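You operate a simulated robot arm through the tools that you are given. There is no shell and no other tool. Be economical: measure what you need, move in short steps, check, and stop when the job is done.

The job below is to be done with a simulated two-armed robot. You get a single attempt, and the scene is never put back.

Task
Take the lid off the dark jar and lay it down on the top of the steel table. Then put the brown carton from the top of the steel table on the shelf under the steel table. Then put the oil bottle labelled "WET" from the top of the steel table on the green roll. Then stack the carton that says "grips" from the top of the left bench on top of the carton marked "TUBE 26 in". Then stack the tube box that says "28 x 2.00" from the top of the right bench on top of the tube box marked "16 x 1.75". Then take the blue hex key and put it in the front rack of the silver-rack bike. Then put the tyre pack that says "50 mm" from the top of the long bench on the green panel. Then take the blue cloth on the top of the steel table and put it away on the blue stand's tray. Then stack the carton marked "brake pads" from the top of the steel table on top of the carton that says "bolts". Then stack the tub marked "polish" from the top of the steel table on top of the tub that says "paste". Then take the green block from the top of the steel table and put it on the top of the blue safe. The order counts. Set down upright: brown carton, oil bottle.

It is judged by the outcome, as a careful person would: the job done as asked, and still so three seconds after it is handed in. It fails if anything else is knocked over, pushed out of place, dropped, spilled or broken. Lids that push on must go on centred and level and be pressed home; caps that screw on are set level and turned clockwise until they are tight. Flat cloth is picked up by pressing the open fingertips on it (5 to 10 N) and closing them slowly along it; thin cloth reads only 2 to 8 mm in the jaws.

Robot
Two 7-joint arms with two-finger parallel grippers on one trunk, on a base that drives. Base frame: it is fixed to the floor where the robot stands at the start and does not move with it; the origin is under the middle of the robot, x ahead of it, y to its left, z up; the surface under the hand at the start is at about z = 0.84. Readings come in m, degrees, newtons and seconds.
The left shoulder is at the start at [0.03, 0.119, 1.044], the right one opposite. With the tool pointing down near the work surface each hand reaches from about 0.26 to 0.68 m from the robot's upright axis, wherever it stands, measured 20 degrees to its own side. Places, roughly: blue carton, grey carton [12, 3.25, 1]; blue cloth (10x6x4 cm) [0.7, -0.9, 0.9]; blue hex key (13x6x3 cm) [10.2, -0.2, 0.7]; blue stand's tray [7.8, -1.9, 0.7]; brown carton [0.75, 0.25, 1]; carton [0.75, -0.25, 0.75]; dark jar [0.5, 0.25, 0.75]; front rack of the silver-rack bike [5.8, 0.4, 0.7]; green block (4x3x4 cm) [1, 0.6, 0.9]; green panel (20x15x2 cm) [3, 3.9, 0.9]; green roll [0.75, 0.5, 0.75]; green tub, tub [0.75, -0.25, 0.75]; oil bottle [0.5, 0.25, 1]; shelf under the steel table [0.7, 0.5, 0.3]; top of the blue safe (20x13 cm) [0.64, 0.76, 1.18]; tube box [12, -0.5, 1]; tyre pack [3.5, 4, 1]. Payload 3.43 kg a hand.
The TCP of each hand is the grasp point between the finger pads, 0.03 m short of the fingertips. In the tool frame z runs along the fingers and y along their closing line. Largest opening 0.094 m; finger width 0.028, thickness 0.01; the body of the gripper, 0.05 by 0.096 m, starts 0.055 m behind the TCP.
Orientation is that of the tool frame in the base frame, as a unit quaternion [w, x, y, z]. With the fingers straight down and closing along the base's y, the tool's x points along the base's -x, its y along +y and its z along -z.

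Tools
- The arms move only by the tool move_arm. It takes "left_targets", "right_targets" or both (then of equal length, played together; a hand with none holds still); each is a list of rows, each an object (a shift or turn left out is 0, a gripper value left out holds the last) with "delta_pos": the shift along the tool's x, y, z in cm, a list of three; "dr": the turn, a rotation vector about the tool's x, y, z in degrees, a list of three; "claw": the opening, from 0 (shut) to 1 (fully open). In form: [{"delta_pos": [tx, ty, tz], "dr": [ax, ay, az], "claw": claw}, ...]. A call has 1 to 12 rows; each row shifts and turns the commanded pose from where the row before left it, along the tool's axes as they then stand. Rows are played at 5 a second. More than 0.05 m and 8.6 degrees between two rows, or a gripper value outside its range, and nothing of the call is played. Where a pose cannot be reached the arm comes as near as it can. A force on the tool above 40 N (or 10 N above the force at the start of the call, whichever is more), or a blocked arm, ends the call early, and 0.2 s more pass. The fingers move at their own pace (about 0.072 m/s each) and stop on an object; they squeeze with about 22 N. The grip force told is the motor's: it shows also when the fingers shut on nothing. Time passes only in rows, and 0.2 s behind the last, so rows that do not move let the fingers close. The reply holds the time, the measured pose of the TCP, the force on the tool along the base axes, the opening and the grip force, in the units named above and with some noise, with the torque about the TCP (base axes, N m) and any sound that the robot's microphone picked up, and new pictures: "views" is both (left out), scene, wrist or none (wrist: the cameras of the hands that moved).
- Cameras (640 x 400 px; columns grow to the right, rows downward): "scene" is now at [0.0401, -0.0025, 1.739]; the picture's right is [-0.05, -1.00, 0.00], its down [-0.83, 0.04, -0.55] and it looks along [0.55, -0.03, -0.83] (base axes); focal length 249 px, centre (320, 200). "left" rides on the left gripper at [0.076, -0.014, -0.102] in its tool frame; the picture's right is [0.18, 0.98, 0.00], its down [-0.75, 0.14, -0.64] and it looks along [-0.63, 0.12, 0.77] (tool axes); focal length 243 px, centre (320, 200). "right" rides on the right gripper at [0.076, 0.014, -0.103] in its tool frame; the picture's right is [-0.18, 0.98, 0.00], its down [-0.75, -0.14, -0.64] and it looks along [-0.63, -0.12, 0.77] (tool axes); focal length 243 px, centre (320, 200). There is no depth. A picture from a camera that has moved, and an enlarged one, comes with that camera's place and axes in the base frame and with its lens.
- raise_lower(by): slides the trunk up (or, below 0, down) by that many m; the arms and the scene camera ride with it, the base frame stays. It gives what a move gives, with no picture.
- base_move(legs): drives the robot by 1 to 6 legs, each [ahead, turn to the left] in m and degrees, along the robot's own axes; the way and the turn of a leg run together, so that a leg with both is an arc; at most 1.5 m and 180 degrees a leg. The arms and the cameras ride along, it lands a little off, and it stops where it bumps. It gives what a move gives, and a new picture of the scene camera.
- aim_head(pan, tilt): turns the head with the scene camera to pan (to the left, within 143 degrees either way) and tilt (down, from -29 to 69), counted from straight ahead of the robot. It gives what a move gives, and a new picture of the scene camera.
- inspect(camera, box): a new picture of the part [left, top, right, bottom] of that camera's present view, enlarged. It takes no simulated time.
- finish_job(): hands the job in; it is judged then, once.

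Work in short steps. Places have to be worked out from the pictures, the camera data and where the tool is seen: move nearer, look again, correct. Check each grasp and each placing, and mend what went wrong. You have 535 turns and 360 pictures in all, those below and enlarged ones among them. Open the grippers and draw the arms clear of the work before you hand the job in, unless the task says otherwise.

The tools are called after ">>>" as a command line: name --argument value ..., lists and objects as JSON in quotes. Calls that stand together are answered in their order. move_arm: Moves the arms, as the interface text tells. Its arguments: {"type":"object","properties":{"left_targets":{"type":"array","items":{"type":"object","properties":{"delta_pos":{"type":"array","items":{"type":"number"}},"dr":{"type":"array","items":{"type":"number"}},"claw":{"type":"number"}}}},"right_targets":{"type":"array","items":{"type":"object","properties":{"delta_pos":{"type":"array","items":{"type":"number"}},"dr":{"type":"array","items":{"type":"number"}},"claw":{"type":"number"}}}},"views":{"type":"string","enum":["both","scene","wrist","none"]}},"required":[]} The other tools are called the same way: raise_lower (by) slides the trunk up or down; base_move (legs) drives the base; aim_head (pan, tilt) turns the head that bears the scene camera; inspect (camera, box) takes an enlarged picture of a part of a camera's view; finish_job () hands the job in.

At the start:

```text
clock: 0.0
left_tcp_pos: [0.4451, 0.2408, 1.4134]
left_tool_rot: [-0.001, 0.001, 1.0, 0.0]
left_ft_force: [-0.4, -0.9, 0.1]
left_wrist_torque: [-0.01, -0.03, -0.02]
left_opening: 0.0941
left_grasp_force: 0.1
right_tcp_pos: [0.4499, -0.2065, 1.3776]
right_tool_rot: [0.0, 0.0, 1.0, 0.0]
right_ft_force: [-0.4, -0.1, 0.1]
right_wrist_torque: [0.03, -0.04, -0.02]
right_opening: 0.0939
right_grasp_force: 0.1
trunk travel left (down, up): [-0.309, 0.101]
robot x, y, heading: [0.0009, -0.0024, 0.2]
head pan, tilt: [-2.7, 56.5]
```

scene: 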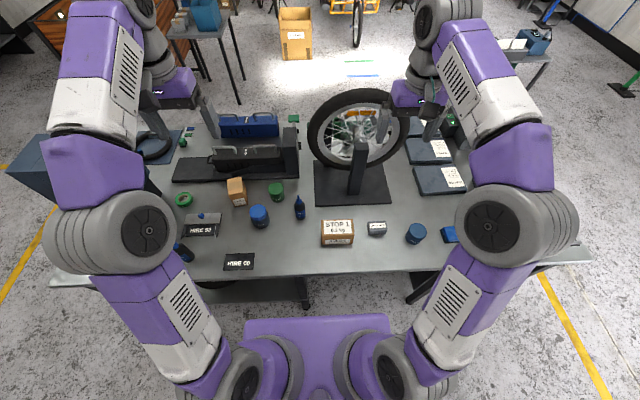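
right: 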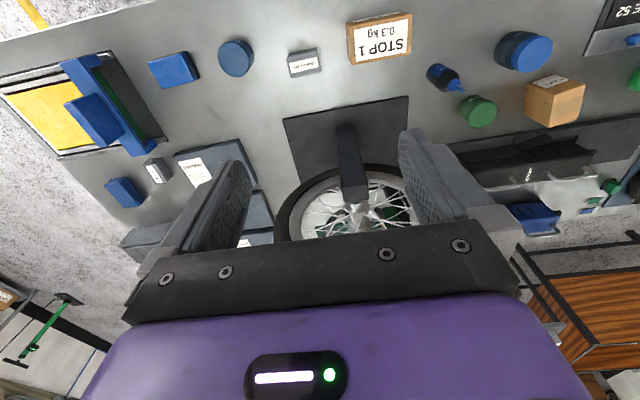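
left: 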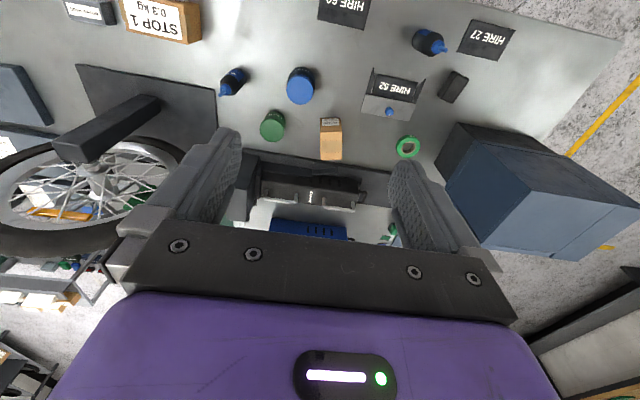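

I look closely at the table first to identify the objects.

>>> inspect --camera "scene" --box '[160, 100, 320, 280]'

>>> inspect --camera "scene" --box '[310, 90, 590, 270]'

>>> inspect --camera "left" --box '[200, 0, 560, 220]'

>>> inspect --camera "right" --box '[60, 0, 420, 220]'

```text
2.22 times, centred on (240, 190) of scene
camera zoom: at [0.0401, -0.0025, 1.739], right [-0.05, -1.0, 0.0], down [-0.83, 0.04, -0.55], along [0.55, -0.03, -0.83], focal length 554 px, centre (498, 222)
```

zoom: 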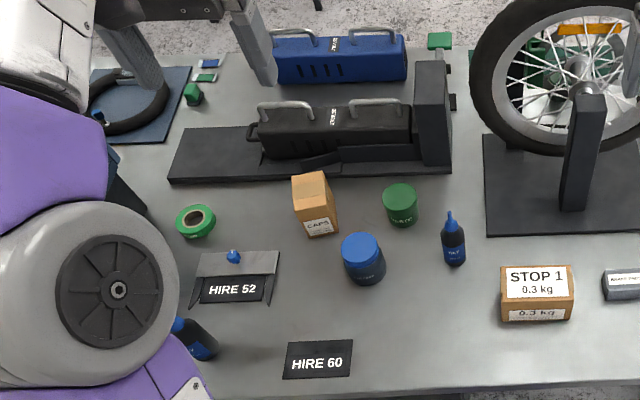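

```text
2.22 times, centred on (450, 180) of scene
camera zoom: at [0.0401, -0.0025, 1.739], right [-0.05, -1.0, 0.0], down [-0.83, 0.04, -0.55], along [0.55, -0.03, -0.83], focal length 554 px, centre (31, 244)
```

zoom: 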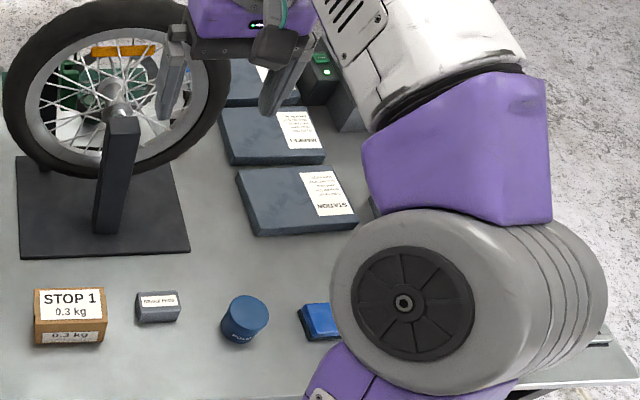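

```text
1.78 times, centred on (380, 110) of left
camera zoom: at [0.3689, 0.227, 1.5159], right [-0.18, 0.98, 0.0], down [0.75, 0.14, 0.64], along [0.63, 0.12, -0.77], focal length 431 px, centre (213, 360)
```

zoom: 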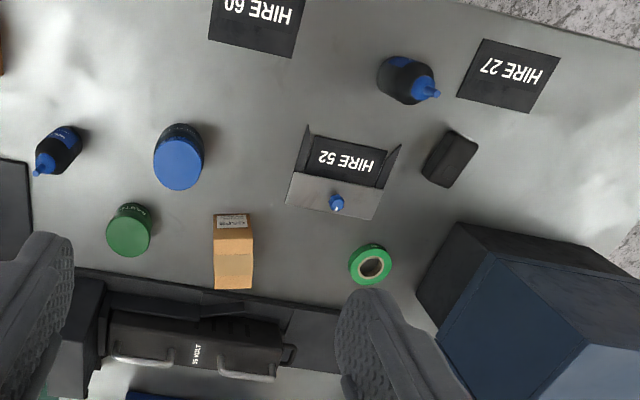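

```text
1.78 times, centred on (240, 110) of right
camera zoom: at [0.3744, -0.193, 1.4798], right [0.18, 0.98, 0.0], down [0.75, -0.14, 0.64], along [0.63, -0.12, -0.77], focal length 431 px, centre (462, 360)
```

zoom: 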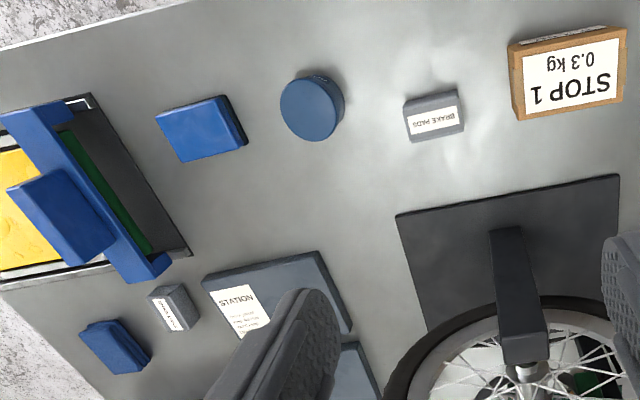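

>>> inspect --camera "right" --box '[0, 20, 250, 240]'

>>> inspect --camera "right" --box '[130, 140, 210, 190]'

>>> inspect --camera "scene" --box '[220, 160, 320, 230]'

>>> inspect --camera "scene" --box '[360, 210, 480, 260]'

```text
1.82 times, centred on (125, 130) of right
camera zoom: at [0.3744, -0.193, 1.4798], right [0.18, 0.98, 0.0], down [0.75, -0.14, 0.64], along [0.63, -0.12, -0.77], focal length 441 px, centre (674, 327)
```

zoom: 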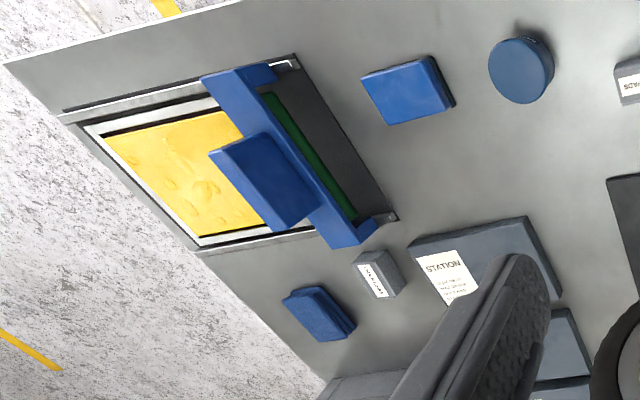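

```text
8.00 times, centred on (170, 165) of right
camera zoom: at [0.3744, -0.193, 1.4798], right [0.18, 0.98, 0.0], down [0.75, -0.14, 0.64], along [0.63, -0.12, -0.77], focal length 1941 px, centre (1520, 480)
```

zoom: 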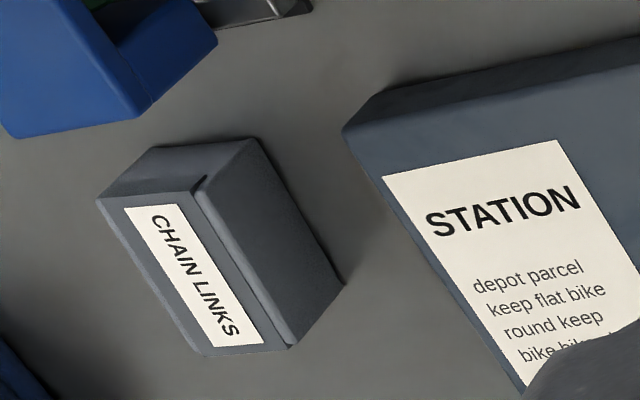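

```text
5.71 times, centred on (270, 195) of scene
camera zoom: at [0.0401, -0.0025, 1.739], right [-0.05, -1.0, 0.0], down [-0.83, 0.04, -0.55], along [0.55, -0.03, -0.83], focal length 1424 px, centre (606, 229)
```

zoom: 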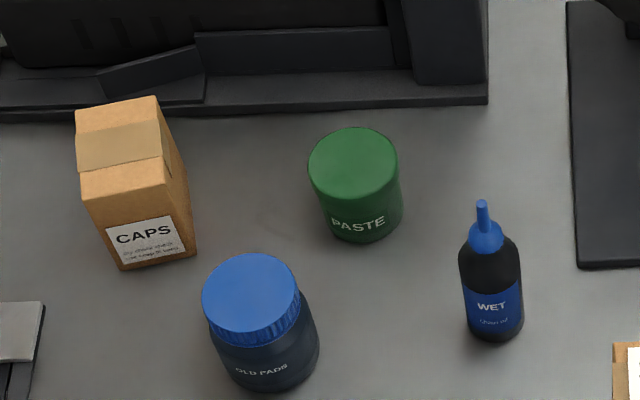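

```text
5.33 times, centred on (420, 235) of scene
camera zoom: at [0.0401, -0.0025, 1.739], right [-0.05, -1.0, 0.0], down [-0.83, 0.04, -0.55], along [0.55, -0.03, -0.83], focal length 1330 px, centre (-213, 13)
```

zoom: 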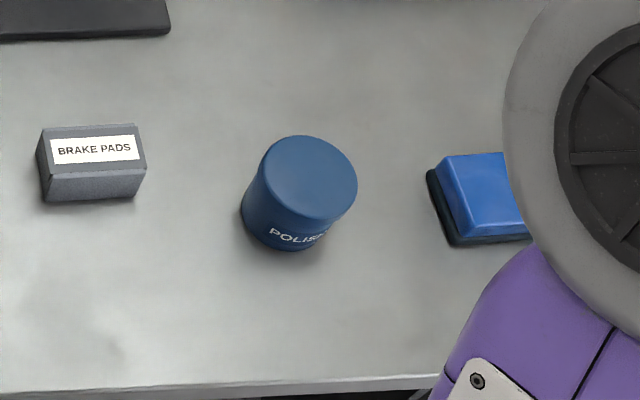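

The lid top is at about (0.53, 0.21, 0.94). I bring the left hand above the jar and look again.

>>> move_arm --left_targets '[{"delta_pos": [-1.1, -0.4, 3.9]}, {"delta_pos": [-1.1, -0.4, 3.9]}, {"delta_pos": [-1.1, -0.4, 3.9]}, {"delta_pos": [-1.1, -0.4, 3.9]}, {"delta_pos": [-1.1, -0.4, 3.9]}, {"delta_pos": [-1.1, -0.4, 3.9]}, {"delta_pos": [-1.1, -0.4, 3.9]}, {"delta_pos": [-1.1, -0.4, 3.9]}]'

```text
clock: 1.8
left_tcp_pos: [0.5345, 0.209, 1.0994]
left_tool_rot: [0.0, 0.0, 1.0, -0.001]
left_ft_force: [0.1, -0.1, 0.4]
left_wrist_torque: [-0.04, 0.03, 0.0]
left_opening: 0.094
left_grasp_force: 0.0
right_tcp_pos: [0.4517, -0.2067, 1.3773]
right_tool_rot: [-0.001, 0.0, 1.0, 0.0]
right_ft_force: [1.1, 0.5, -0.4]
right_wrist_torque: [0.0, 0.02, 0.01]
right_opening: 0.0939
right_grasp_force: 0.0
trunk travel left (down, up): [-0.309, 0.101]
robot x, y, heading: [-0.0038, -0.0037, 0.2]
head pan, tilt: [-2.7, 56.5]
camera scene: at [0.0414, -0.0026, 1.7389], right [-0.05, -1.0, 0.0], down [-0.83, 0.04, -0.55], along [0.55, -0.03, -0.83], focal length 249 px, centre (320, 200)
camera left: at [0.4579, 0.1954, 1.2022], right [-0.18, 0.98, 0.0], down [0.75, 0.14, 0.64], along [0.63, 0.12, -0.77], focal length 243 px, centre (320, 200)
```

scene: 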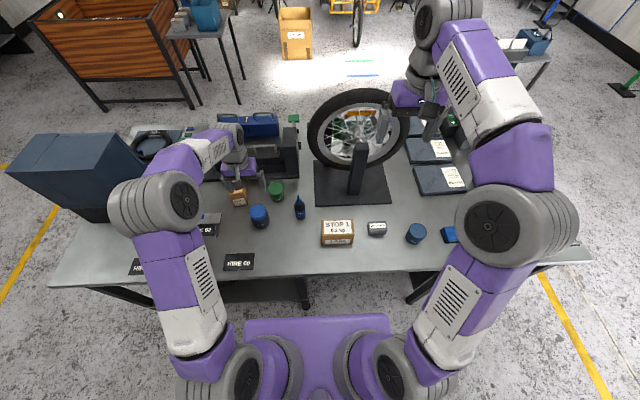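
left: 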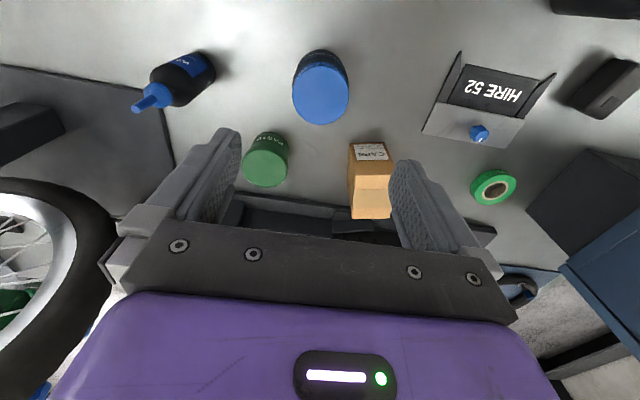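

The lid is centred at about (0.534, 0.212). I descend to TCP z 1.00 and look closely for the lid's height.

>>> move_arm --left_targets '[{"delta_pos": [0, 0.1, 3.5]}, {"delta_pos": [0, 0.1, 3.5]}, {"delta_pos": [0, 0.1, 2.5]}]' --views "wrist"

>>> inspect --camera "scene" --box '[220, 160, 320, 230]'

```text
clock: 2.6
left_tcp_pos: [0.5336, 0.2124, 1.0039]
left_tool_rot: [0.0, 0.0, 1.0, -0.001]
left_ft_force: [-0.2, 0.1, -0.2]
left_wrist_torque: [0.01, 0.0, -0.01]
left_opening: 0.094
left_grasp_force: 0.0
right_tcp_pos: [0.4506, -0.2066, 1.3777]
right_tool_rot: [0.0, 0.0, 1.0, -0.001]
right_ft_force: [0.4, 0.0, -0.1]
right_wrist_torque: [-0.01, -0.01, 0.0]
right_opening: 0.0941
right_grasp_force: 0.1
trunk travel left (down, up): [-0.309, 0.101]
robot x, y, heading: [0.0022, -0.0002, 0.1]
head pan, tilt: [-2.7, 56.5]
camera left: at [0.4567, 0.1985, 1.1064], right [-0.18, 0.98, 0.0], down [0.75, 0.14, 0.64], along [0.63, 0.12, -0.77], focal length 243 px, centre (320, 200)
```

left: 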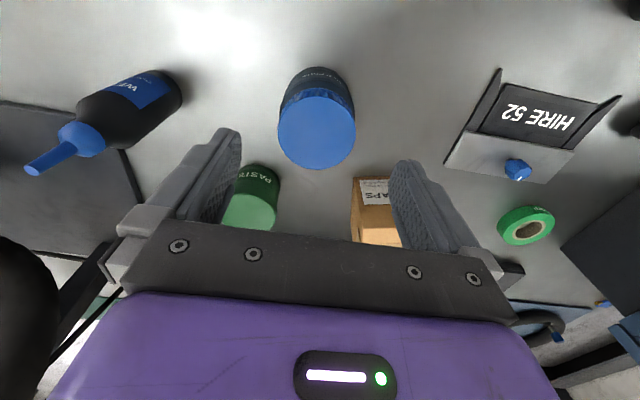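

```text
5.71 times, centred on (270, 195) of scene
camera zoom: at [0.0404, -0.0025, 1.739], right [-0.05, -1.0, 0.0], down [-0.83, 0.04, -0.55], along [0.55, -0.03, -0.83], focal length 1424 px, centre (606, 229)
```

zoom: 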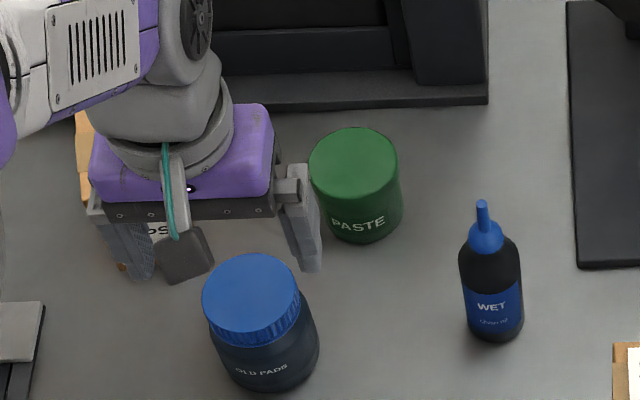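

Lid top is at about z 0.93, so I go down to TCP z 0.945 and close on the lid.

>>> move_arm --left_targets '[{"delta_pos": [0, 0, 3]}, {"delta_pos": [0, 0, 2.9]}, {"claw": 0.4}, {"claw": 0.4}, {"claw": 0.4}, {"claw": 0.4}]'

```text
clock: 4.0
left_tcp_pos: [0.5331, 0.215, 0.9458]
left_tool_rot: [0.0, 0.0, 1.0, 0.0]
left_ft_force: [0.3, -0.4, -0.5]
left_wrist_torque: [-0.02, -0.01, -0.03]
left_opening: 0.0602
left_grasp_force: 22.3
right_tcp_pos: [0.4512, -0.2072, 1.3774]
right_tool_rot: [0.0, 0.0, 1.0, 0.0]
right_ft_force: [0.2, 0.3, 0.6]
right_wrist_torque: [0.02, 0.01, 0.0]
right_opening: 0.0942
right_grasp_force: 0.1
trunk travel left (down, up): [-0.309, 0.101]
robot x, y, heading: [0.0025, -0.0028, -0.1]
head pan, tilt: [-2.7, 56.5]
camera scene: at [0.0401, -0.0026, 1.739], right [-0.05, -1.0, 0.0], down [-0.83, 0.04, -0.55], along [0.55, -0.03, -0.83], focal length 249 px, centre (320, 200)
camera left: at [0.4573, 0.1997, 1.0488], right [-0.18, 0.98, 0.0], down [0.75, 0.14, 0.64], along [0.63, 0.12, -0.77], focal length 243 px, centre (320, 200)
```

scene: 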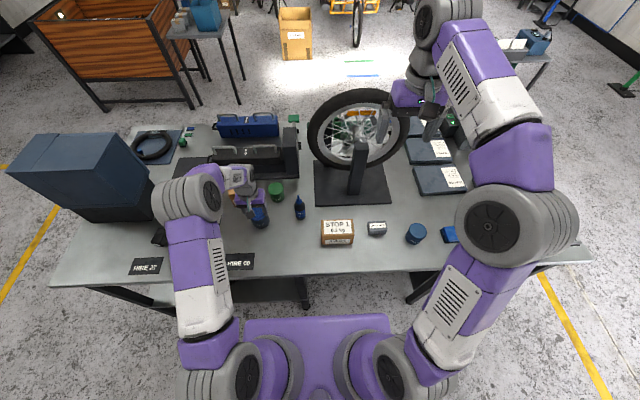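
left: 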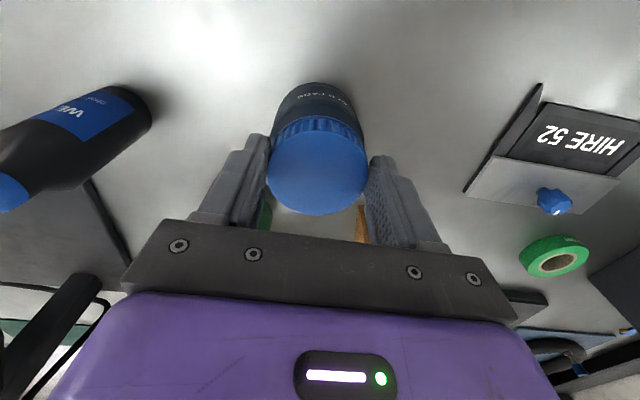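

The lid is gripped, centred. Its rim is ribbed, so I first try turning it counter-clockwise and watch torque and height.

>>> move_arm --left_targets '[{"dr": [0, 0, -8]}, {"dr": [0, 0, -8]}, {"dr": [0, 0, -8]}, {"dr": [0, 0, -8]}, {"dr": [0, 0, -8]}]' --views "wrist"

```text
clock: 5.2
left_tcp_pos: [0.5323, 0.2123, 0.9476]
left_tool_rot: [0.0, -0.343, 0.939, 0.0]
left_ft_force: [0.0, 0.1, -0.6]
left_wrist_torque: [0.0, 0.03, -0.01]
left_opening: 0.0603
left_grasp_force: 22.2
right_tcp_pos: [0.4504, -0.2075, 1.3789]
right_tool_rot: [0.0, 0.0, 1.0, 0.0]
right_ft_force: [0.4, -0.6, -0.4]
right_wrist_torque: [-0.03, 0.03, -0.01]
right_opening: 0.0941
right_grasp_force: 0.0
trunk travel left (down, up): [-0.309, 0.101]
robot x, y, heading: [0.0001, -0.0003, 0.0]
head pan, tilt: [-2.7, 56.5]
camera left: at [0.4839, 0.1525, 1.0496], right [-0.77, 0.63, 0.0], down [0.48, 0.59, 0.64], along [0.41, 0.5, -0.77], focal length 243 px, centre (320, 200)
```

left: 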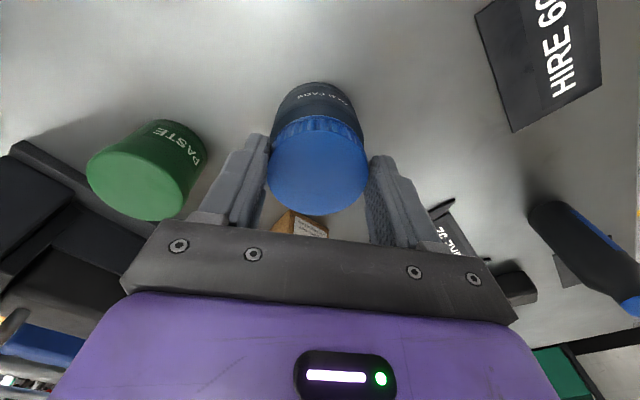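

The jar turned along with the lid with almost no torque. I lift a little to see if the lid comes off by itself or the jar comes along.

>>> move_arm --left_targets '[{"delta_pos": [0, 0, -0.5]}, {"delta_pos": [0, 0, -0.5]}, {"delta_pos": [0, 0, -0.5]}]' --views "wrist"

>>> inspect --camera "scene" --box '[220, 160, 320, 230]'

```text
clock: 6.0
left_tcp_pos: [0.533, 0.2125, 0.962]
left_tool_rot: [0.0, -0.341, 0.94, -0.001]
left_ft_force: [-0.6, 0.0, -1.9]
left_wrist_torque: [0.0, 0.02, -0.03]
left_opening: 0.0604
left_grasp_force: 22.0
right_tcp_pos: [0.4503, -0.2057, 1.3773]
right_tool_rot: [-0.001, 0.0, 1.0, 0.0]
right_ft_force: [-0.2, 0.9, -0.3]
right_wrist_torque: [0.0, 0.0, -0.02]
right_opening: 0.0941
right_grasp_force: 0.0
trunk travel left (down, up): [-0.309, 0.101]
robot x, y, heading: [0.0018, 0.0003, -0.0]
head pan, tilt: [-2.7, 56.5]
camera left: at [0.4835, 0.1524, 1.0656], right [-0.77, 0.63, 0.0], down [0.49, 0.59, 0.64], along [0.41, 0.5, -0.77], focal length 243 px, centre (320, 200)
```

left: 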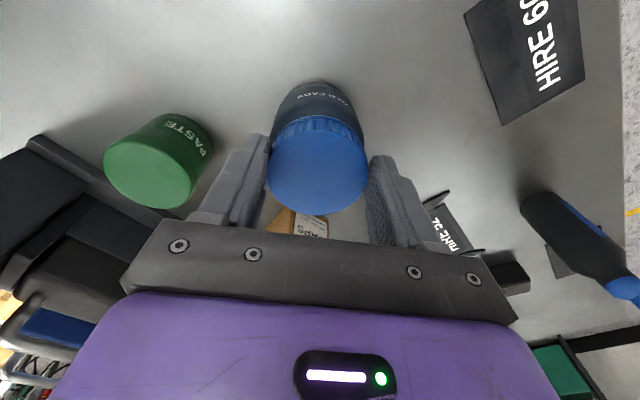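

```text
5.71 times, centred on (270, 195) of scene
camera zoom: at [0.0401, -0.0025, 1.739], right [-0.05, -1.0, 0.0], down [-0.83, 0.04, -0.55], along [0.55, -0.03, -0.83], focal length 1424 px, centre (606, 229)
```

zoom: 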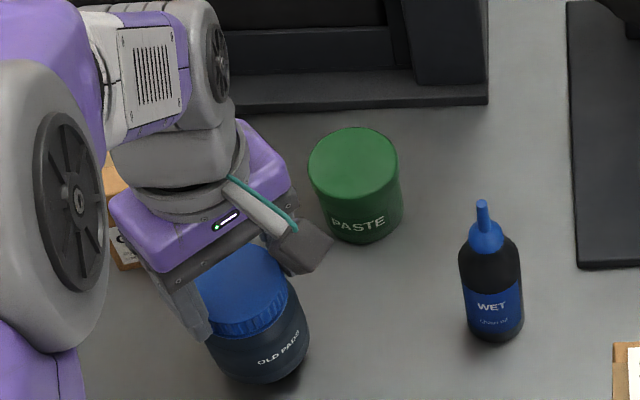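

The jar came along (about 2 N), so the right hand must hold the body. I set it back down, release, turn the left hand to -40° and regrip the lid.

>>> move_arm --left_targets '[{"delta_pos": [0, 0, 0.5]}, {"delta_pos": [0, 0, 0.5]}, {"delta_pos": [0, 0, 0.4]}, {"claw": 1}, {"claw": 1}]' --views "none"

>>> move_arm --left_targets '[{"dr": [0, 0, 8]}, {"dr": [0, 0, 8]}, {"dr": [0, 0, 8]}, {"dr": [0, 0, 8]}, {"dr": [0, 0, 8]}, {"dr": [0, 0, 8]}, {"dr": [0, 0, 8]}, {"dr": [0, 0, 8]}, {"dr": [0, 0, 8]}, {"dr": [0, 0, 8]}]'

```text
clock: 7.2
left_tcp_pos: [0.5324, 0.2118, 0.9482]
left_tool_rot: [0.0, -0.341, 0.94, -0.001]
left_ft_force: [-0.4, -0.2, 0.6]
left_wrist_torque: [-0.04, 0.02, 0.02]
left_opening: 0.0939
left_grasp_force: 0.0
right_tcp_pos: [0.4494, -0.2061, 1.379]
right_tool_rot: [0.001, 0.0, 1.0, 0.001]
right_ft_force: [0.6, -0.6, 0.5]
right_wrist_torque: [0.0, 0.02, 0.01]
right_opening: 0.0937
right_grasp_force: 0.1
trunk travel left (down, up): [-0.309, 0.101]
robot x, y, heading: [-0.001, -0.0023, -0.0]
head pan, tilt: [-2.7, 56.5]
```

```text
clock: 9.4
left_tcp_pos: [0.5322, 0.2125, 0.9488]
left_tool_rot: [0.0, 0.343, 0.939, 0.001]
left_ft_force: [-0.3, -0.7, -0.3]
left_wrist_torque: [0.0, 0.0, 0.01]
left_opening: 0.0939
left_grasp_force: 0.1
right_tcp_pos: [0.4502, -0.2068, 1.3771]
right_tool_rot: [0.0, 0.0, 1.0, 0.0]
right_ft_force: [0.2, 0.6, 0.7]
right_wrist_torque: [0.05, 0.02, -0.02]
right_opening: 0.0936
right_grasp_force: 0.2
trunk travel left (down, up): [-0.309, 0.101]
robot x, y, heading: [-0.0018, -0.0002, -0.1]
head pan, tilt: [-2.7, 56.5]
camera scene: at [0.0401, -0.0024, 1.739], right [-0.05, -1.0, 0.0], down [-0.83, 0.04, -0.55], along [0.55, -0.03, -0.83], focal length 249 px, centre (320, 200)
camera left: at [0.4655, 0.2506, 1.0513], right [0.49, 0.87, 0.0], down [0.67, -0.38, 0.64], along [0.56, -0.32, -0.77], focal length 243 px, centre (320, 200)
```

scene: 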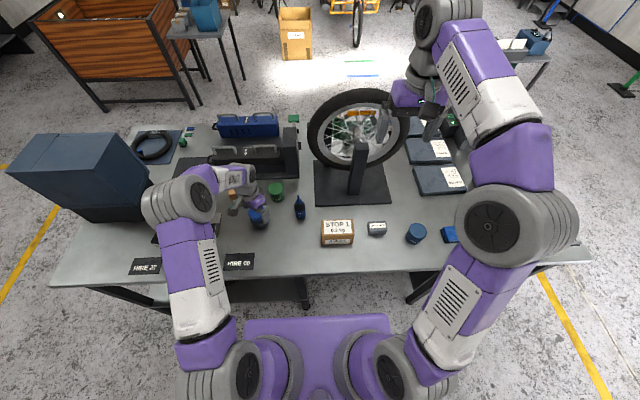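
left: 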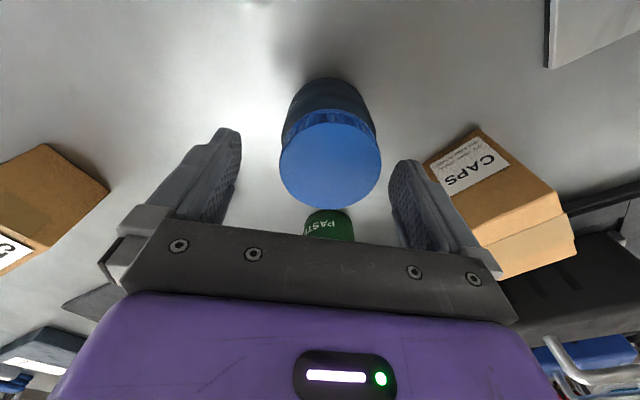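

Now I regrip the lid with the left, lift the jar 20 cm, and meanwhile yaw the right hand by 45°.

>>> move_arm --left_targets '[{"claw": 0.4}, {"claw": 0.4}, {"claw": 0.4}, {"claw": 0.4}, {"delta_pos": [0, 0, -4]}, {"delta_pos": [0, 0, -4]}, {"delta_pos": [0, 0, -4]}, {"delta_pos": [0, 0, -4]}, {"delta_pos": [0, 0, -4]}]' --right_targets '[{"dr": [0, 0, -7.5]}, {"dr": [0, 0, -7.5]}, {"dr": [0, 0, -7.5]}, {"dr": [0, 0, -7.5]}, {"dr": [0, 0, -7.5]}, {"dr": [0, 0, -7.5]}, {}, {}, {}]' --views "none"

>>> move_arm --right_targets '[{"dr": [0, -8.2, 0]}, {"dr": [0, -8.2, 0]}, {"dr": [0, -8.2, 0]}, {"dr": [0, -8.2, 0]}, {"dr": [0, -8.2, 0]}, {"dr": [0, -8.2, 0]}, {"dr": [0, -8.2, 0]}, {"dr": [0, -8.2, 0]}, {"dr": [0, -8.2, 0]}, {"dr": [0, -8.2, 0]}, {"dr": [0, -8, 0]}]'

```text
clock: 11.4
left_tcp_pos: [0.5329, 0.2126, 1.1495]
left_tool_rot: [0.0, 0.343, 0.94, 0.0]
left_ft_force: [-1.0, 0.3, -2.1]
left_wrist_torque: [0.03, 0.03, -0.02]
left_opening: 0.0599
left_grasp_force: 21.8
right_tcp_pos: [0.4503, -0.2074, 1.3782]
right_tool_rot: [0.0, -0.383, 0.924, 0.0]
right_ft_force: [-0.1, -0.7, -0.7]
right_wrist_torque: [0.01, -0.02, 0.04]
right_opening: 0.0939
right_grasp_force: 0.1
trunk travel left (down, up): [-0.309, 0.101]
robot x, y, heading: [-0.0017, 0.001, -0.1]
head pan, tilt: [-2.7, 56.5]
```

```text
clock: 13.8
left_tcp_pos: [0.5335, 0.2132, 1.1486]
left_tool_rot: [0.0, 0.343, 0.939, 0.0]
left_ft_force: [1.0, 0.5, -1.6]
left_wrist_torque: [-0.01, 0.02, 0.03]
left_opening: 0.0602
left_grasp_force: 22.0
right_tcp_pos: [0.4496, -0.2067, 1.3766]
right_tool_rot: [0.655, -0.27, 0.652, 0.27]
right_ft_force: [0.4, -1.0, -0.1]
right_wrist_torque: [-0.01, -0.02, -0.01]
right_opening: 0.094
right_grasp_force: 0.1
trunk travel left (down, up): [-0.309, 0.101]
robot x, y, heading: [-0.0008, -0.0025, 0.2]
head pan, tilt: [-2.7, 56.5]
camera scene: at [0.0408, -0.0026, 1.7389], right [-0.05, -1.0, 0.0], down [-0.83, 0.04, -0.55], along [0.55, -0.03, -0.83], focal length 249 px, centre (320, 200)
camera right: at [0.3682, -0.2697, 1.3005], right [-0.69, 0.7, 0.18], down [-0.36, -0.55, 0.75], along [0.63, 0.46, 0.63], focal length 243 px, centre (320, 200)
```

scene: 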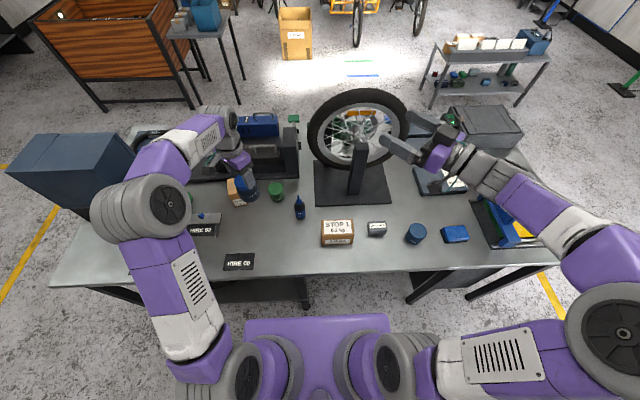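
right: 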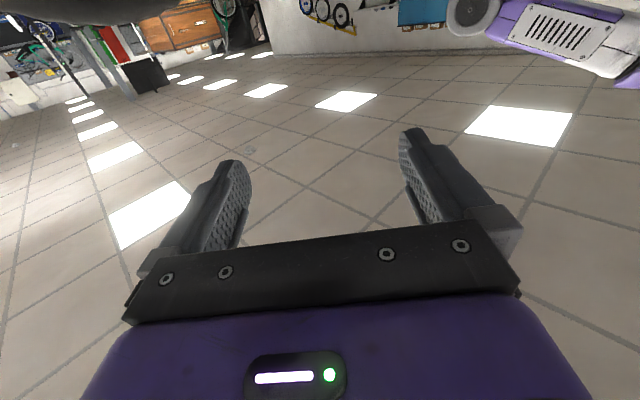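

Right is horizontal pointing toward the jar. I bring it to the pre-grasp 13 cm short of the jar, at jar-body height.

>>> move_arm --right_targets '[{"delta_pos": [3.02, 2.38, 2.25]}, {"delta_pos": [3.02, 2.38, 2.25]}, {"delta_pos": [3.02, 2.38, 2.25]}, {"delta_pos": [3.02, 2.38, 2.25]}, {"delta_pos": [3.02, 2.38, 2.25]}, {"delta_pos": [3.02, 2.38, 2.25]}, {"delta_pos": [3.02, 2.38, 2.25]}, {"delta_pos": [3.02, 2.38, 2.25]}, {"delta_pos": [3.02, 2.38, 2.25]}, {"delta_pos": [3.02, 2.38, 2.25]}]'

```text
clock: 16.0
left_tcp_pos: [0.5338, 0.2127, 1.1482]
left_tool_rot: [0.0, 0.342, 0.94, -0.001]
left_ft_force: [0.3, -0.2, -2.6]
left_wrist_torque: [0.02, 0.04, 0.0]
left_opening: 0.0601
left_grasp_force: 21.9
right_tcp_pos: [0.4514, 0.1105, 1.075]
right_tool_rot: [0.652, -0.272, 0.653, 0.273]
right_ft_force: [-0.2, -0.2, 0.1]
right_wrist_torque: [0.0, 0.02, 0.03]
right_opening: 0.094
right_grasp_force: 0.0
right hand out of reach, approached as far as the arm can: row 10
trunk travel left (down, up): [-0.309, 0.101]
robot x, y, heading: [0.0029, 0.002, -0.1]
head pan, tilt: [-2.7, 56.5]
camera scene: at [0.0413, -0.0026, 1.7389], right [-0.05, -1.0, 0.0], down [-0.83, 0.04, -0.55], along [0.55, -0.03, -0.83], focal length 249 px, centre (320, 200)
camera right: at [0.3691, 0.0461, 0.9988], right [-0.7, 0.69, 0.19], down [-0.35, -0.56, 0.75], along [0.62, 0.46, 0.63], focal length 243 px, centre (320, 200)
```

scene: 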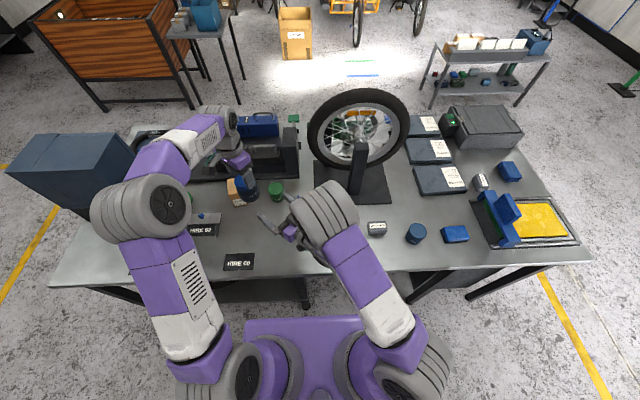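
right: 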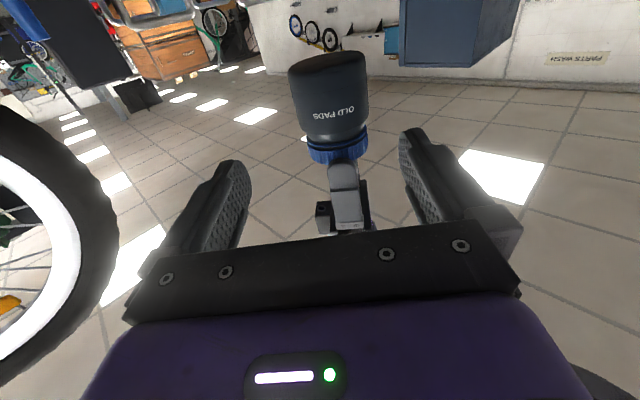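

The right hand is limited sideways, so I shift the jar 1.4 cm into its line with the left, then advance the right hand 9 cm first and check.

>>> move_arm --left_targets '[{"delta_pos": [-1.4, -0.1, 0]}, {}, {}, {}]' --right_targets '[{}, {"delta_pos": [0.3, 0, 3]}, {"delta_pos": [0, 0, 3]}, {"delta_pos": [0, 0, 3]}]'

```text
clock: 17.0
left_tcp_pos: [0.5435, 0.2033, 1.1485]
left_tool_rot: [0.0, 0.342, 0.94, 0.0]
left_ft_force: [0.8, 0.2, -2.0]
left_wrist_torque: [-0.01, -0.01, 0.0]
left_opening: 0.0602
left_grasp_force: 22.1
right_tcp_pos: [0.5219, 0.1631, 1.0757]
right_tool_rot: [0.65, -0.273, 0.653, 0.275]
right_ft_force: [0.4, 0.3, 0.0]
right_wrist_torque: [-0.04, 0.01, 0.01]
right_opening: 0.0939
right_grasp_force: 0.0
right hand out of reach, approached as far as the arm can: row 2, 3
trunk travel left (down, up): [-0.309, 0.101]
robot x, y, heading: [0.003, 0.0003, 0.1]
head pan, tilt: [-2.7, 56.5]
camera scene: at [0.0408, -0.002, 1.7389], right [-0.05, -1.0, 0.0], down [-0.83, 0.04, -0.55], along [0.55, -0.03, -0.83], focal length 249 px, centre (320, 200)
camera right: at [0.4393, 0.1014, 0.9988], right [-0.7, 0.69, 0.19], down [-0.35, -0.56, 0.75], along [0.62, 0.46, 0.63], focal length 243 px, centre (320, 200)
camera left: at [0.4761, 0.2425, 1.2519], right [0.49, 0.87, 0.0], down [0.67, -0.38, 0.64], along [0.56, -0.32, -0.77], focal length 243 px, centre (320, 200)
```

scene: 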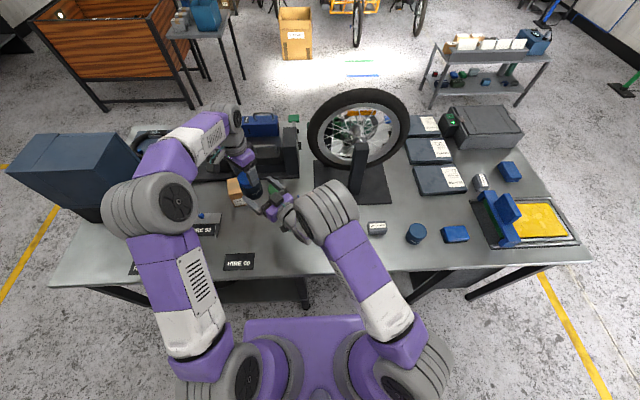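
right: 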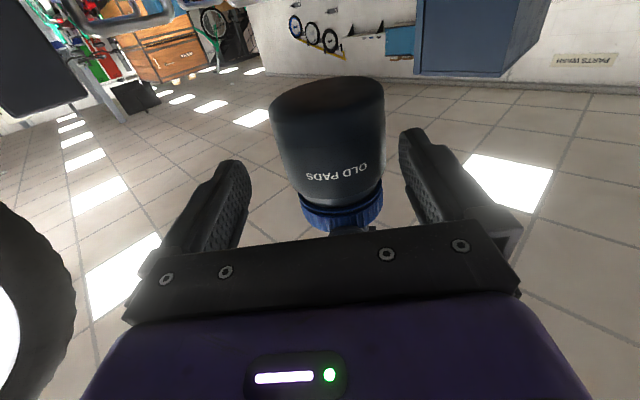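
left: 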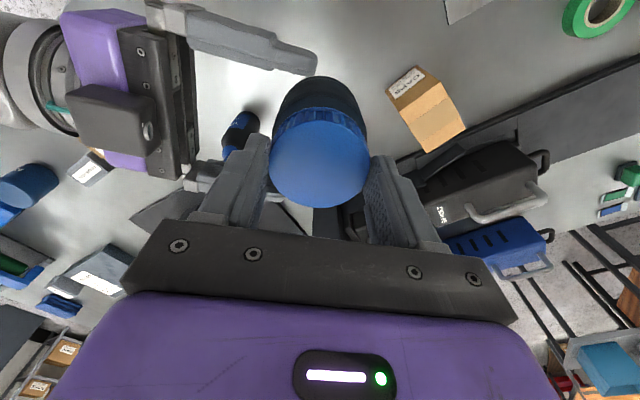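

>>> move_arm --left_targets '[{"delta_pos": [-1.3, -0.1, 0]}, {}, {}, {}, {}, {}]' --right_targets '[{}, {"delta_pos": [0, 0, 2]}, {"delta_pos": [0, 0, 2]}, {"claw": 0.5}, {"claw": 0.5}, {"claw": 0.5}]' --views "wrist"

```text
clock: 18.4
left_tcp_pos: [0.5513, 0.1939, 1.1489]
left_tool_rot: [-0.002, 0.341, 0.94, 0.001]
left_ft_force: [-8.1, 5.1, -0.2]
left_wrist_torque: [0.22, 0.32, -0.01]
left_opening: 0.0602
left_grasp_force: 22.4
right_tcp_pos: [0.5506, 0.1892, 1.0756]
right_tool_rot: [0.652, -0.271, 0.654, 0.273]
right_ft_force: [8.2, -5.0, 0.1]
right_wrist_torque: [0.09, 0.23, -0.05]
right_opening: 0.0703
right_grasp_force: 21.8
right hand out of reach, approached as far as the arm can: row 2
trunk travel left (down, up): [-0.309, 0.101]
robot x, y, heading: [-0.0055, -0.0001, 0.1]
head pan, tilt: [-2.7, 56.5]
camera right: at [0.4682, 0.1258, 1.0001], right [-0.7, 0.69, 0.19], down [-0.35, -0.56, 0.75], along [0.62, 0.46, 0.63], focal length 243 px, centre (320, 200)
camera left: at [0.4846, 0.2332, 1.2515], right [0.49, 0.87, 0.0], down [0.67, -0.38, 0.64], along [0.56, -0.31, -0.77], focal length 243 px, centre (320, 200)
```

right: 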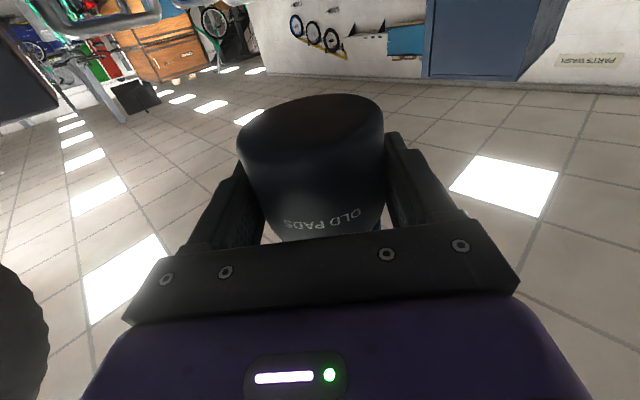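
left: 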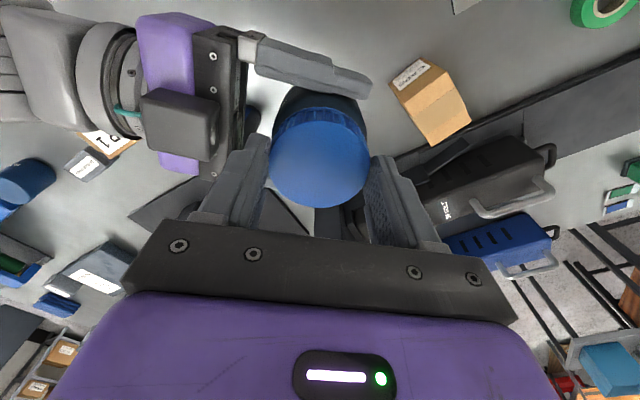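

Both hands hold. Now I turn the lid counter-clockwise with the left.

>>> move_arm --left_targets '[{"dr": [0, 0, -8]}, {"dr": [0, 0, -8]}, {"dr": [0, 0, -8]}, {"dr": [0, 0, -8]}]' --views "wrist"

```text
clock: 19.4
left_tcp_pos: [0.5519, 0.1949, 1.1477]
left_tool_rot: [-0.001, 0.067, 0.998, 0.002]
left_ft_force: [-13.9, 8.6, 0.5]
left_wrist_torque: [0.35, 0.6, 0.02]
left_opening: 0.0603
left_grasp_force: 22.1
right_tcp_pos: [0.5489, 0.1899, 1.077]
right_tool_rot: [0.651, -0.272, 0.654, 0.274]
right_ft_force: [13.5, -8.5, -1.3]
right_wrist_torque: [0.25, 0.39, -0.08]
right_opening: 0.0697
right_grasp_force: 21.8
trunk travel left (down, up): [-0.309, 0.101]
robot x, y, heading: [0.0029, 0.001, 0.0]
head pan, tilt: [-2.7, 56.5]
camera left: at [0.4747, 0.1905, 1.2514], right [-0.05, 1.0, 0.0], down [0.77, 0.04, 0.64], along [0.64, 0.03, -0.77], focal length 243 px, centre (320, 200)
```

left: 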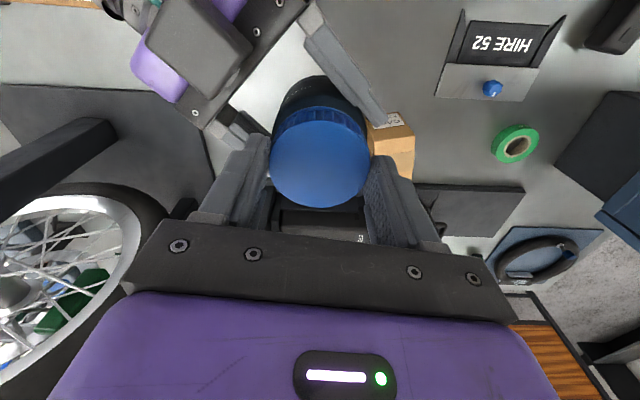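

Rotation meets almost no torque. I relieve the side force by a few mm and try lifting the lid slowly.

>>> move_arm --left_targets '[{"delta_pos": [0.4, 0.2, 0]}, {"delta_pos": [0, 0, -0.3]}, {"delta_pos": [0, 0, -0.3]}, {"delta_pos": [0, 0, -0.3]}]' --views "wrist"

>>> inspect --camera "right" --box '[200, 80, 440, 260]'

```text
clock: 20.4
left_tcp_pos: [0.5486, 0.196, 1.1561]
left_tool_rot: [0.0, 0.07, 0.998, -0.001]
left_ft_force: [6.9, 6.2, -18.5]
left_wrist_torque: [0.16, -0.5, 0.02]
left_opening: 0.06
left_grasp_force: 22.8
right_tcp_pos: [0.5483, 0.1914, 1.0779]
right_tool_rot: [0.653, -0.273, 0.65, 0.276]
right_ft_force: [-7.1, -6.3, 15.9]
right_wrist_torque: [0.34, -0.04, 0.0]
right_opening: 0.0698
right_grasp_force: 21.9
trunk travel left (down, up): [-0.309, 0.101]
robot x, y, heading: [0.0004, 0.0008, 0.2]
head pan, tilt: [-2.7, 56.5]
camera left: at [0.4722, 0.1923, 1.2596], right [-0.04, 1.0, 0.0], down [0.77, 0.04, 0.64], along [0.64, 0.03, -0.77], focal length 243 px, centre (320, 200)
```

left: 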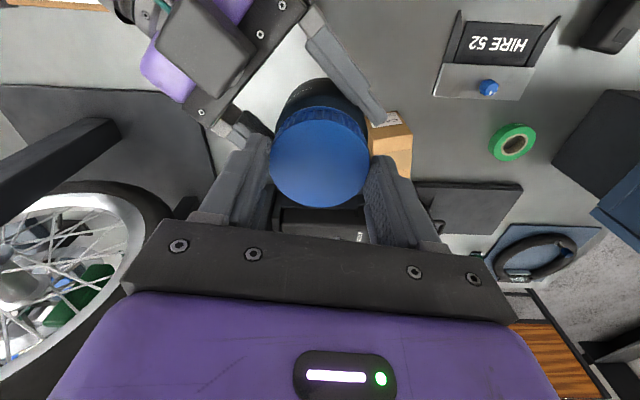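

```text
2.22 times, centred on (320, 170) of right
camera zoom: at [0.4677, 0.1282, 1.0018], right [-0.7, 0.69, 0.19], down [-0.35, -0.56, 0.75], along [0.62, 0.46, 0.63], focal length 539 px, centre (320, 267)
```

zoom: 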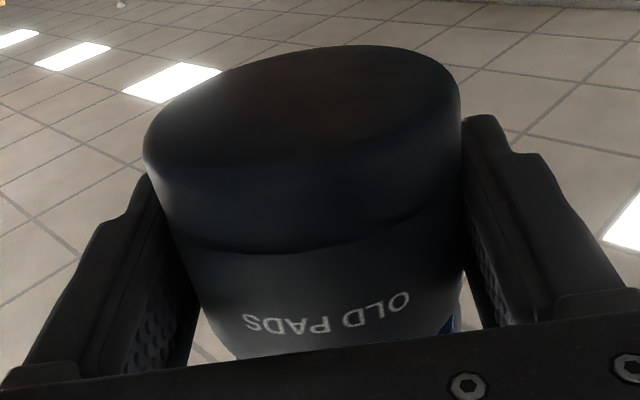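

A pull of 18 N does not free it, while turning is easy: it is a screw cap. I relax the pull and keep turning counter-clockwise.

>>> move_arm --left_targets '[{"delta_pos": [0, 0, 0.6]}, {"dr": [0, 0, -8]}, {"dr": [0, 0, -8]}, {"dr": [0, 0, -8]}, {"dr": [0, 0, -8]}, {"dr": [0, 0, -8]}, {"dr": [0, 0, -8]}, {"dr": [0, 0, -8]}, {"dr": [0, 0, -8]}, {"dr": [0, 0, -8]}]' --views "wrist"

>>> inspect --camera "right" --box '[200, 80, 440, 260]'

```text
clock: 22.6
left_tcp_pos: [0.5497, 0.1931, 1.1527]
left_tool_rot: [0.003, -0.531, 0.848, -0.003]
left_ft_force: [18.3, -13.9, 13.5]
left_wrist_torque: [-0.77, -1.08, -0.14]
left_opening: 0.0603
left_grasp_force: 22.0
right_tcp_pos: [0.548, 0.1926, 1.0756]
right_tool_rot: [0.649, -0.276, 0.653, 0.275]
right_ft_force: [-18.4, 14.0, -14.5]
right_wrist_torque: [-0.3, -0.24, 0.2]
right_opening: 0.0684
right_grasp_force: 22.0
trunk travel left (down, up): [-0.309, 0.101]
robot x, y, heading: [0.003, 0.0015, -0.0]
head pan, tilt: [-2.7, 56.5]
camera left: at [0.5295, 0.12, 1.2549], right [-0.96, 0.26, -0.01], down [0.2, 0.74, 0.64], along [0.18, 0.62, -0.77], focal length 243 px, centre (320, 200)
```

left: 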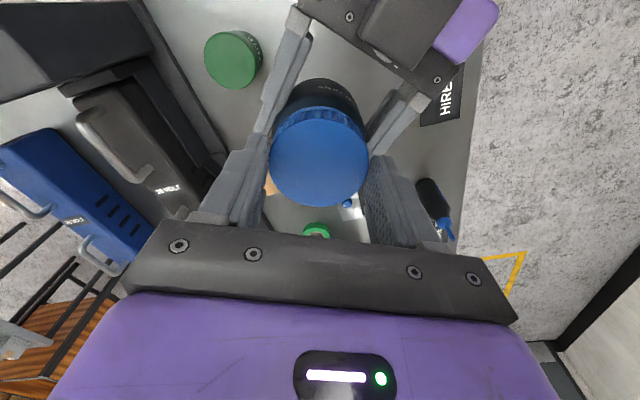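

```text
2.22 times, centred on (320, 170) of right
camera zoom: at [0.4656, 0.1278, 0.999], right [-0.71, 0.68, 0.19], down [-0.34, -0.56, 0.76], along [0.62, 0.47, 0.63], focal length 539 px, centre (320, 267)
```

zoom: 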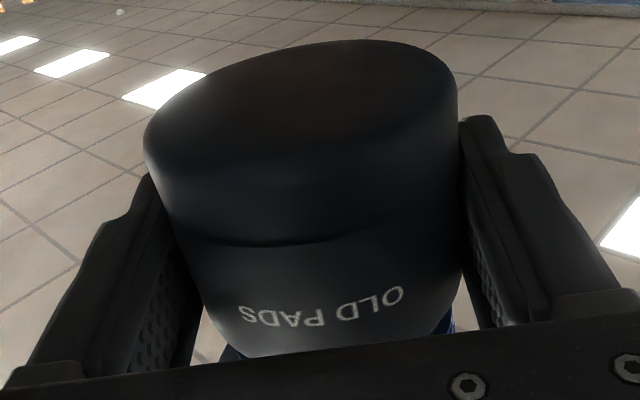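

After ~104° the lid pushes up on the hand: it is rising. I relieve the strain and test a lift.

>>> move_arm --left_targets '[{"delta_pos": [0.1, -0.5, -0.4]}, {"delta_pos": [0, 0, -0.3]}, {"delta_pos": [0, 0, -0.3]}]' --views "none"

```text
clock: 23.4
left_tcp_pos: [0.5519, 0.1949, 1.1593]
left_tool_rot: [0.0, -0.531, 0.847, 0.001]
left_ft_force: [15.2, -5.7, -6.7]
left_wrist_torque: [-0.25, -0.67, -0.06]
left_opening: 0.0602
left_grasp_force: 21.8
right_tcp_pos: [0.5493, 0.1905, 1.0791]
right_tool_rot: [0.654, -0.273, 0.65, 0.275]
right_ft_force: [-14.8, 6.4, 4.6]
right_wrist_torque: [-0.2, -0.56, 0.15]
right_opening: 0.0685
right_grasp_force: 22.2
trunk travel left (down, up): [-0.309, 0.101]
robot x, y, heading: [-0.002, 0.0006, 0.2]
head pan, tilt: [-2.7, 56.5]
```

Still threaded. I open the left hand, turn it back and regrip for another turn.

>>> move_arm --left_targets '[{"delta_pos": [-0.1, -0.3, 0.2]}, {"claw": 1}, {"claw": 1}, {"dr": [0, 0, 8.5]}, {"dr": [0, 0, 8.5]}, {"dr": [0, 0, 8.5]}, {"dr": [0, 0, 8.5]}, {"dr": [0, 0, 8.5]}, {"dr": [0, 0, 8.5]}, {"dr": [0, 0, 8.5]}, {"dr": [0, 0, 8.5]}]' --views "none"

>>> move_arm --left_targets '[{"dr": [0, 0, 8.5]}, {"dr": [0, 0, 8.5]}, {"dr": [0, 0, 8.5]}, {"dr": [0, 0, 8.5]}, {"dr": [0, 0, 8.5]}, {"dr": [0, 0, 8.5]}]' --views "wrist"

```text
clock: 25.8
left_tcp_pos: [0.5564, 0.1924, 1.1588]
left_tool_rot: [0.0, 0.037, 0.999, 0.0]
left_ft_force: [-0.1, 0.2, 0.3]
left_wrist_torque: [0.0, 0.0, 0.03]
left_opening: 0.0939
left_grasp_force: 0.1
right_tcp_pos: [0.549, 0.1905, 1.0769]
right_tool_rot: [0.651, -0.273, 0.653, 0.274]
right_ft_force: [-0.4, 0.1, -1.7]
right_wrist_torque: [-0.05, -0.01, -0.03]
right_opening: 0.068
right_grasp_force: 22.1
trunk travel left (down, up): [-0.309, 0.101]
robot x, y, heading: [0.0024, 0.0014, -0.2]
head pan, tilt: [-2.7, 56.5]
```

```text
clock: 27.2
left_tcp_pos: [0.5562, 0.1922, 1.1592]
left_tool_rot: [0.0, 0.463, 0.886, 0.0]
left_ft_force: [-0.5, -0.9, 0.5]
left_wrist_torque: [0.01, 0.03, 0.0]
left_opening: 0.0939
left_grasp_force: 0.0
right_tcp_pos: [0.549, 0.1914, 1.0757]
right_tool_rot: [0.651, -0.273, 0.653, 0.274]
right_ft_force: [-0.5, 0.1, -2.3]
right_wrist_torque: [-0.04, 0.0, 0.02]
right_opening: 0.0681
right_grasp_force: 22.1
trunk travel left (down, up): [-0.309, 0.101]
robot x, y, heading: [-0.0031, 0.0006, 0.1]
head pan, tilt: [-2.7, 56.5]
camera left: at [0.5009, 0.2466, 1.2624], right [0.7, 0.71, 0.0], down [0.55, -0.54, 0.64], along [0.46, -0.45, -0.77], focal length 243 px, centre (320, 200)
```

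left: 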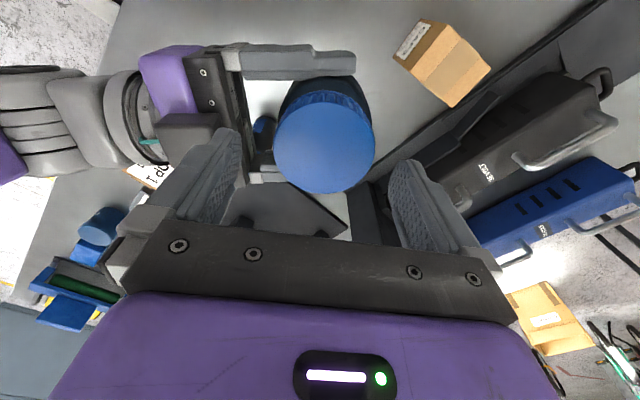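

The lid sits about 1 cm off; I recentre, close and turn again.

>>> move_arm --left_targets '[{"delta_pos": [1.1, -0.2, 0.2]}, {"claw": 0.4}, {"claw": 0.4}, {"claw": 0.4}, {"dr": [0, 0, -8.5]}, {"dr": [0, 0, -8.5]}, {"dr": [0, 0, -8.5]}, {"dr": [0, 0, -8.5]}, {"dr": [0, 0, -8.5]}, {"dr": [0, 0, -8.5]}, {"dr": [0, 0, -8.5]}]' --views "wrist"

```text
clock: 29.6
left_tcp_pos: [0.5468, 0.197, 1.1566]
left_tool_rot: [-0.001, -0.039, 0.999, -0.002]
left_ft_force: [3.1, -10.1, 2.9]
left_wrist_torque: [-0.61, -0.3, -0.09]
left_opening: 0.0597
left_grasp_force: 21.7
right_tcp_pos: [0.5492, 0.1932, 1.0764]
right_tool_rot: [0.651, -0.274, 0.652, 0.275]
right_ft_force: [-2.6, 11.0, -4.7]
right_wrist_torque: [-0.25, 0.13, 0.09]
right_opening: 0.068
right_grasp_force: 22.4
trunk travel left (down, up): [-0.309, 0.101]
robot x, y, heading: [-0.0039, 0.001, 0.0]
head pan, tilt: [-2.7, 56.5]
camera left: at [0.4733, 0.1779, 1.2602], right [-0.26, 0.97, 0.0], down [0.74, 0.2, 0.64], along [0.62, 0.16, -0.77], focal length 243 px, centre (320, 200)
```

left: 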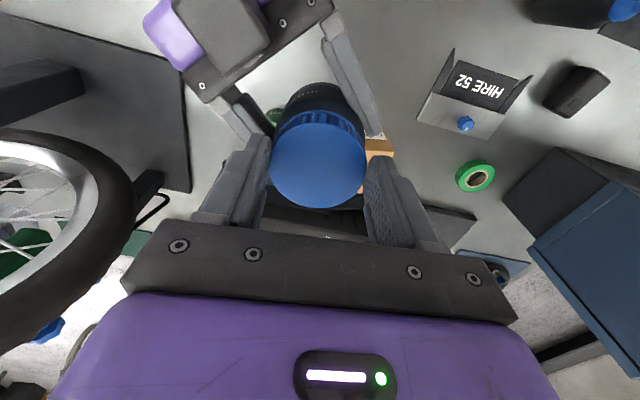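

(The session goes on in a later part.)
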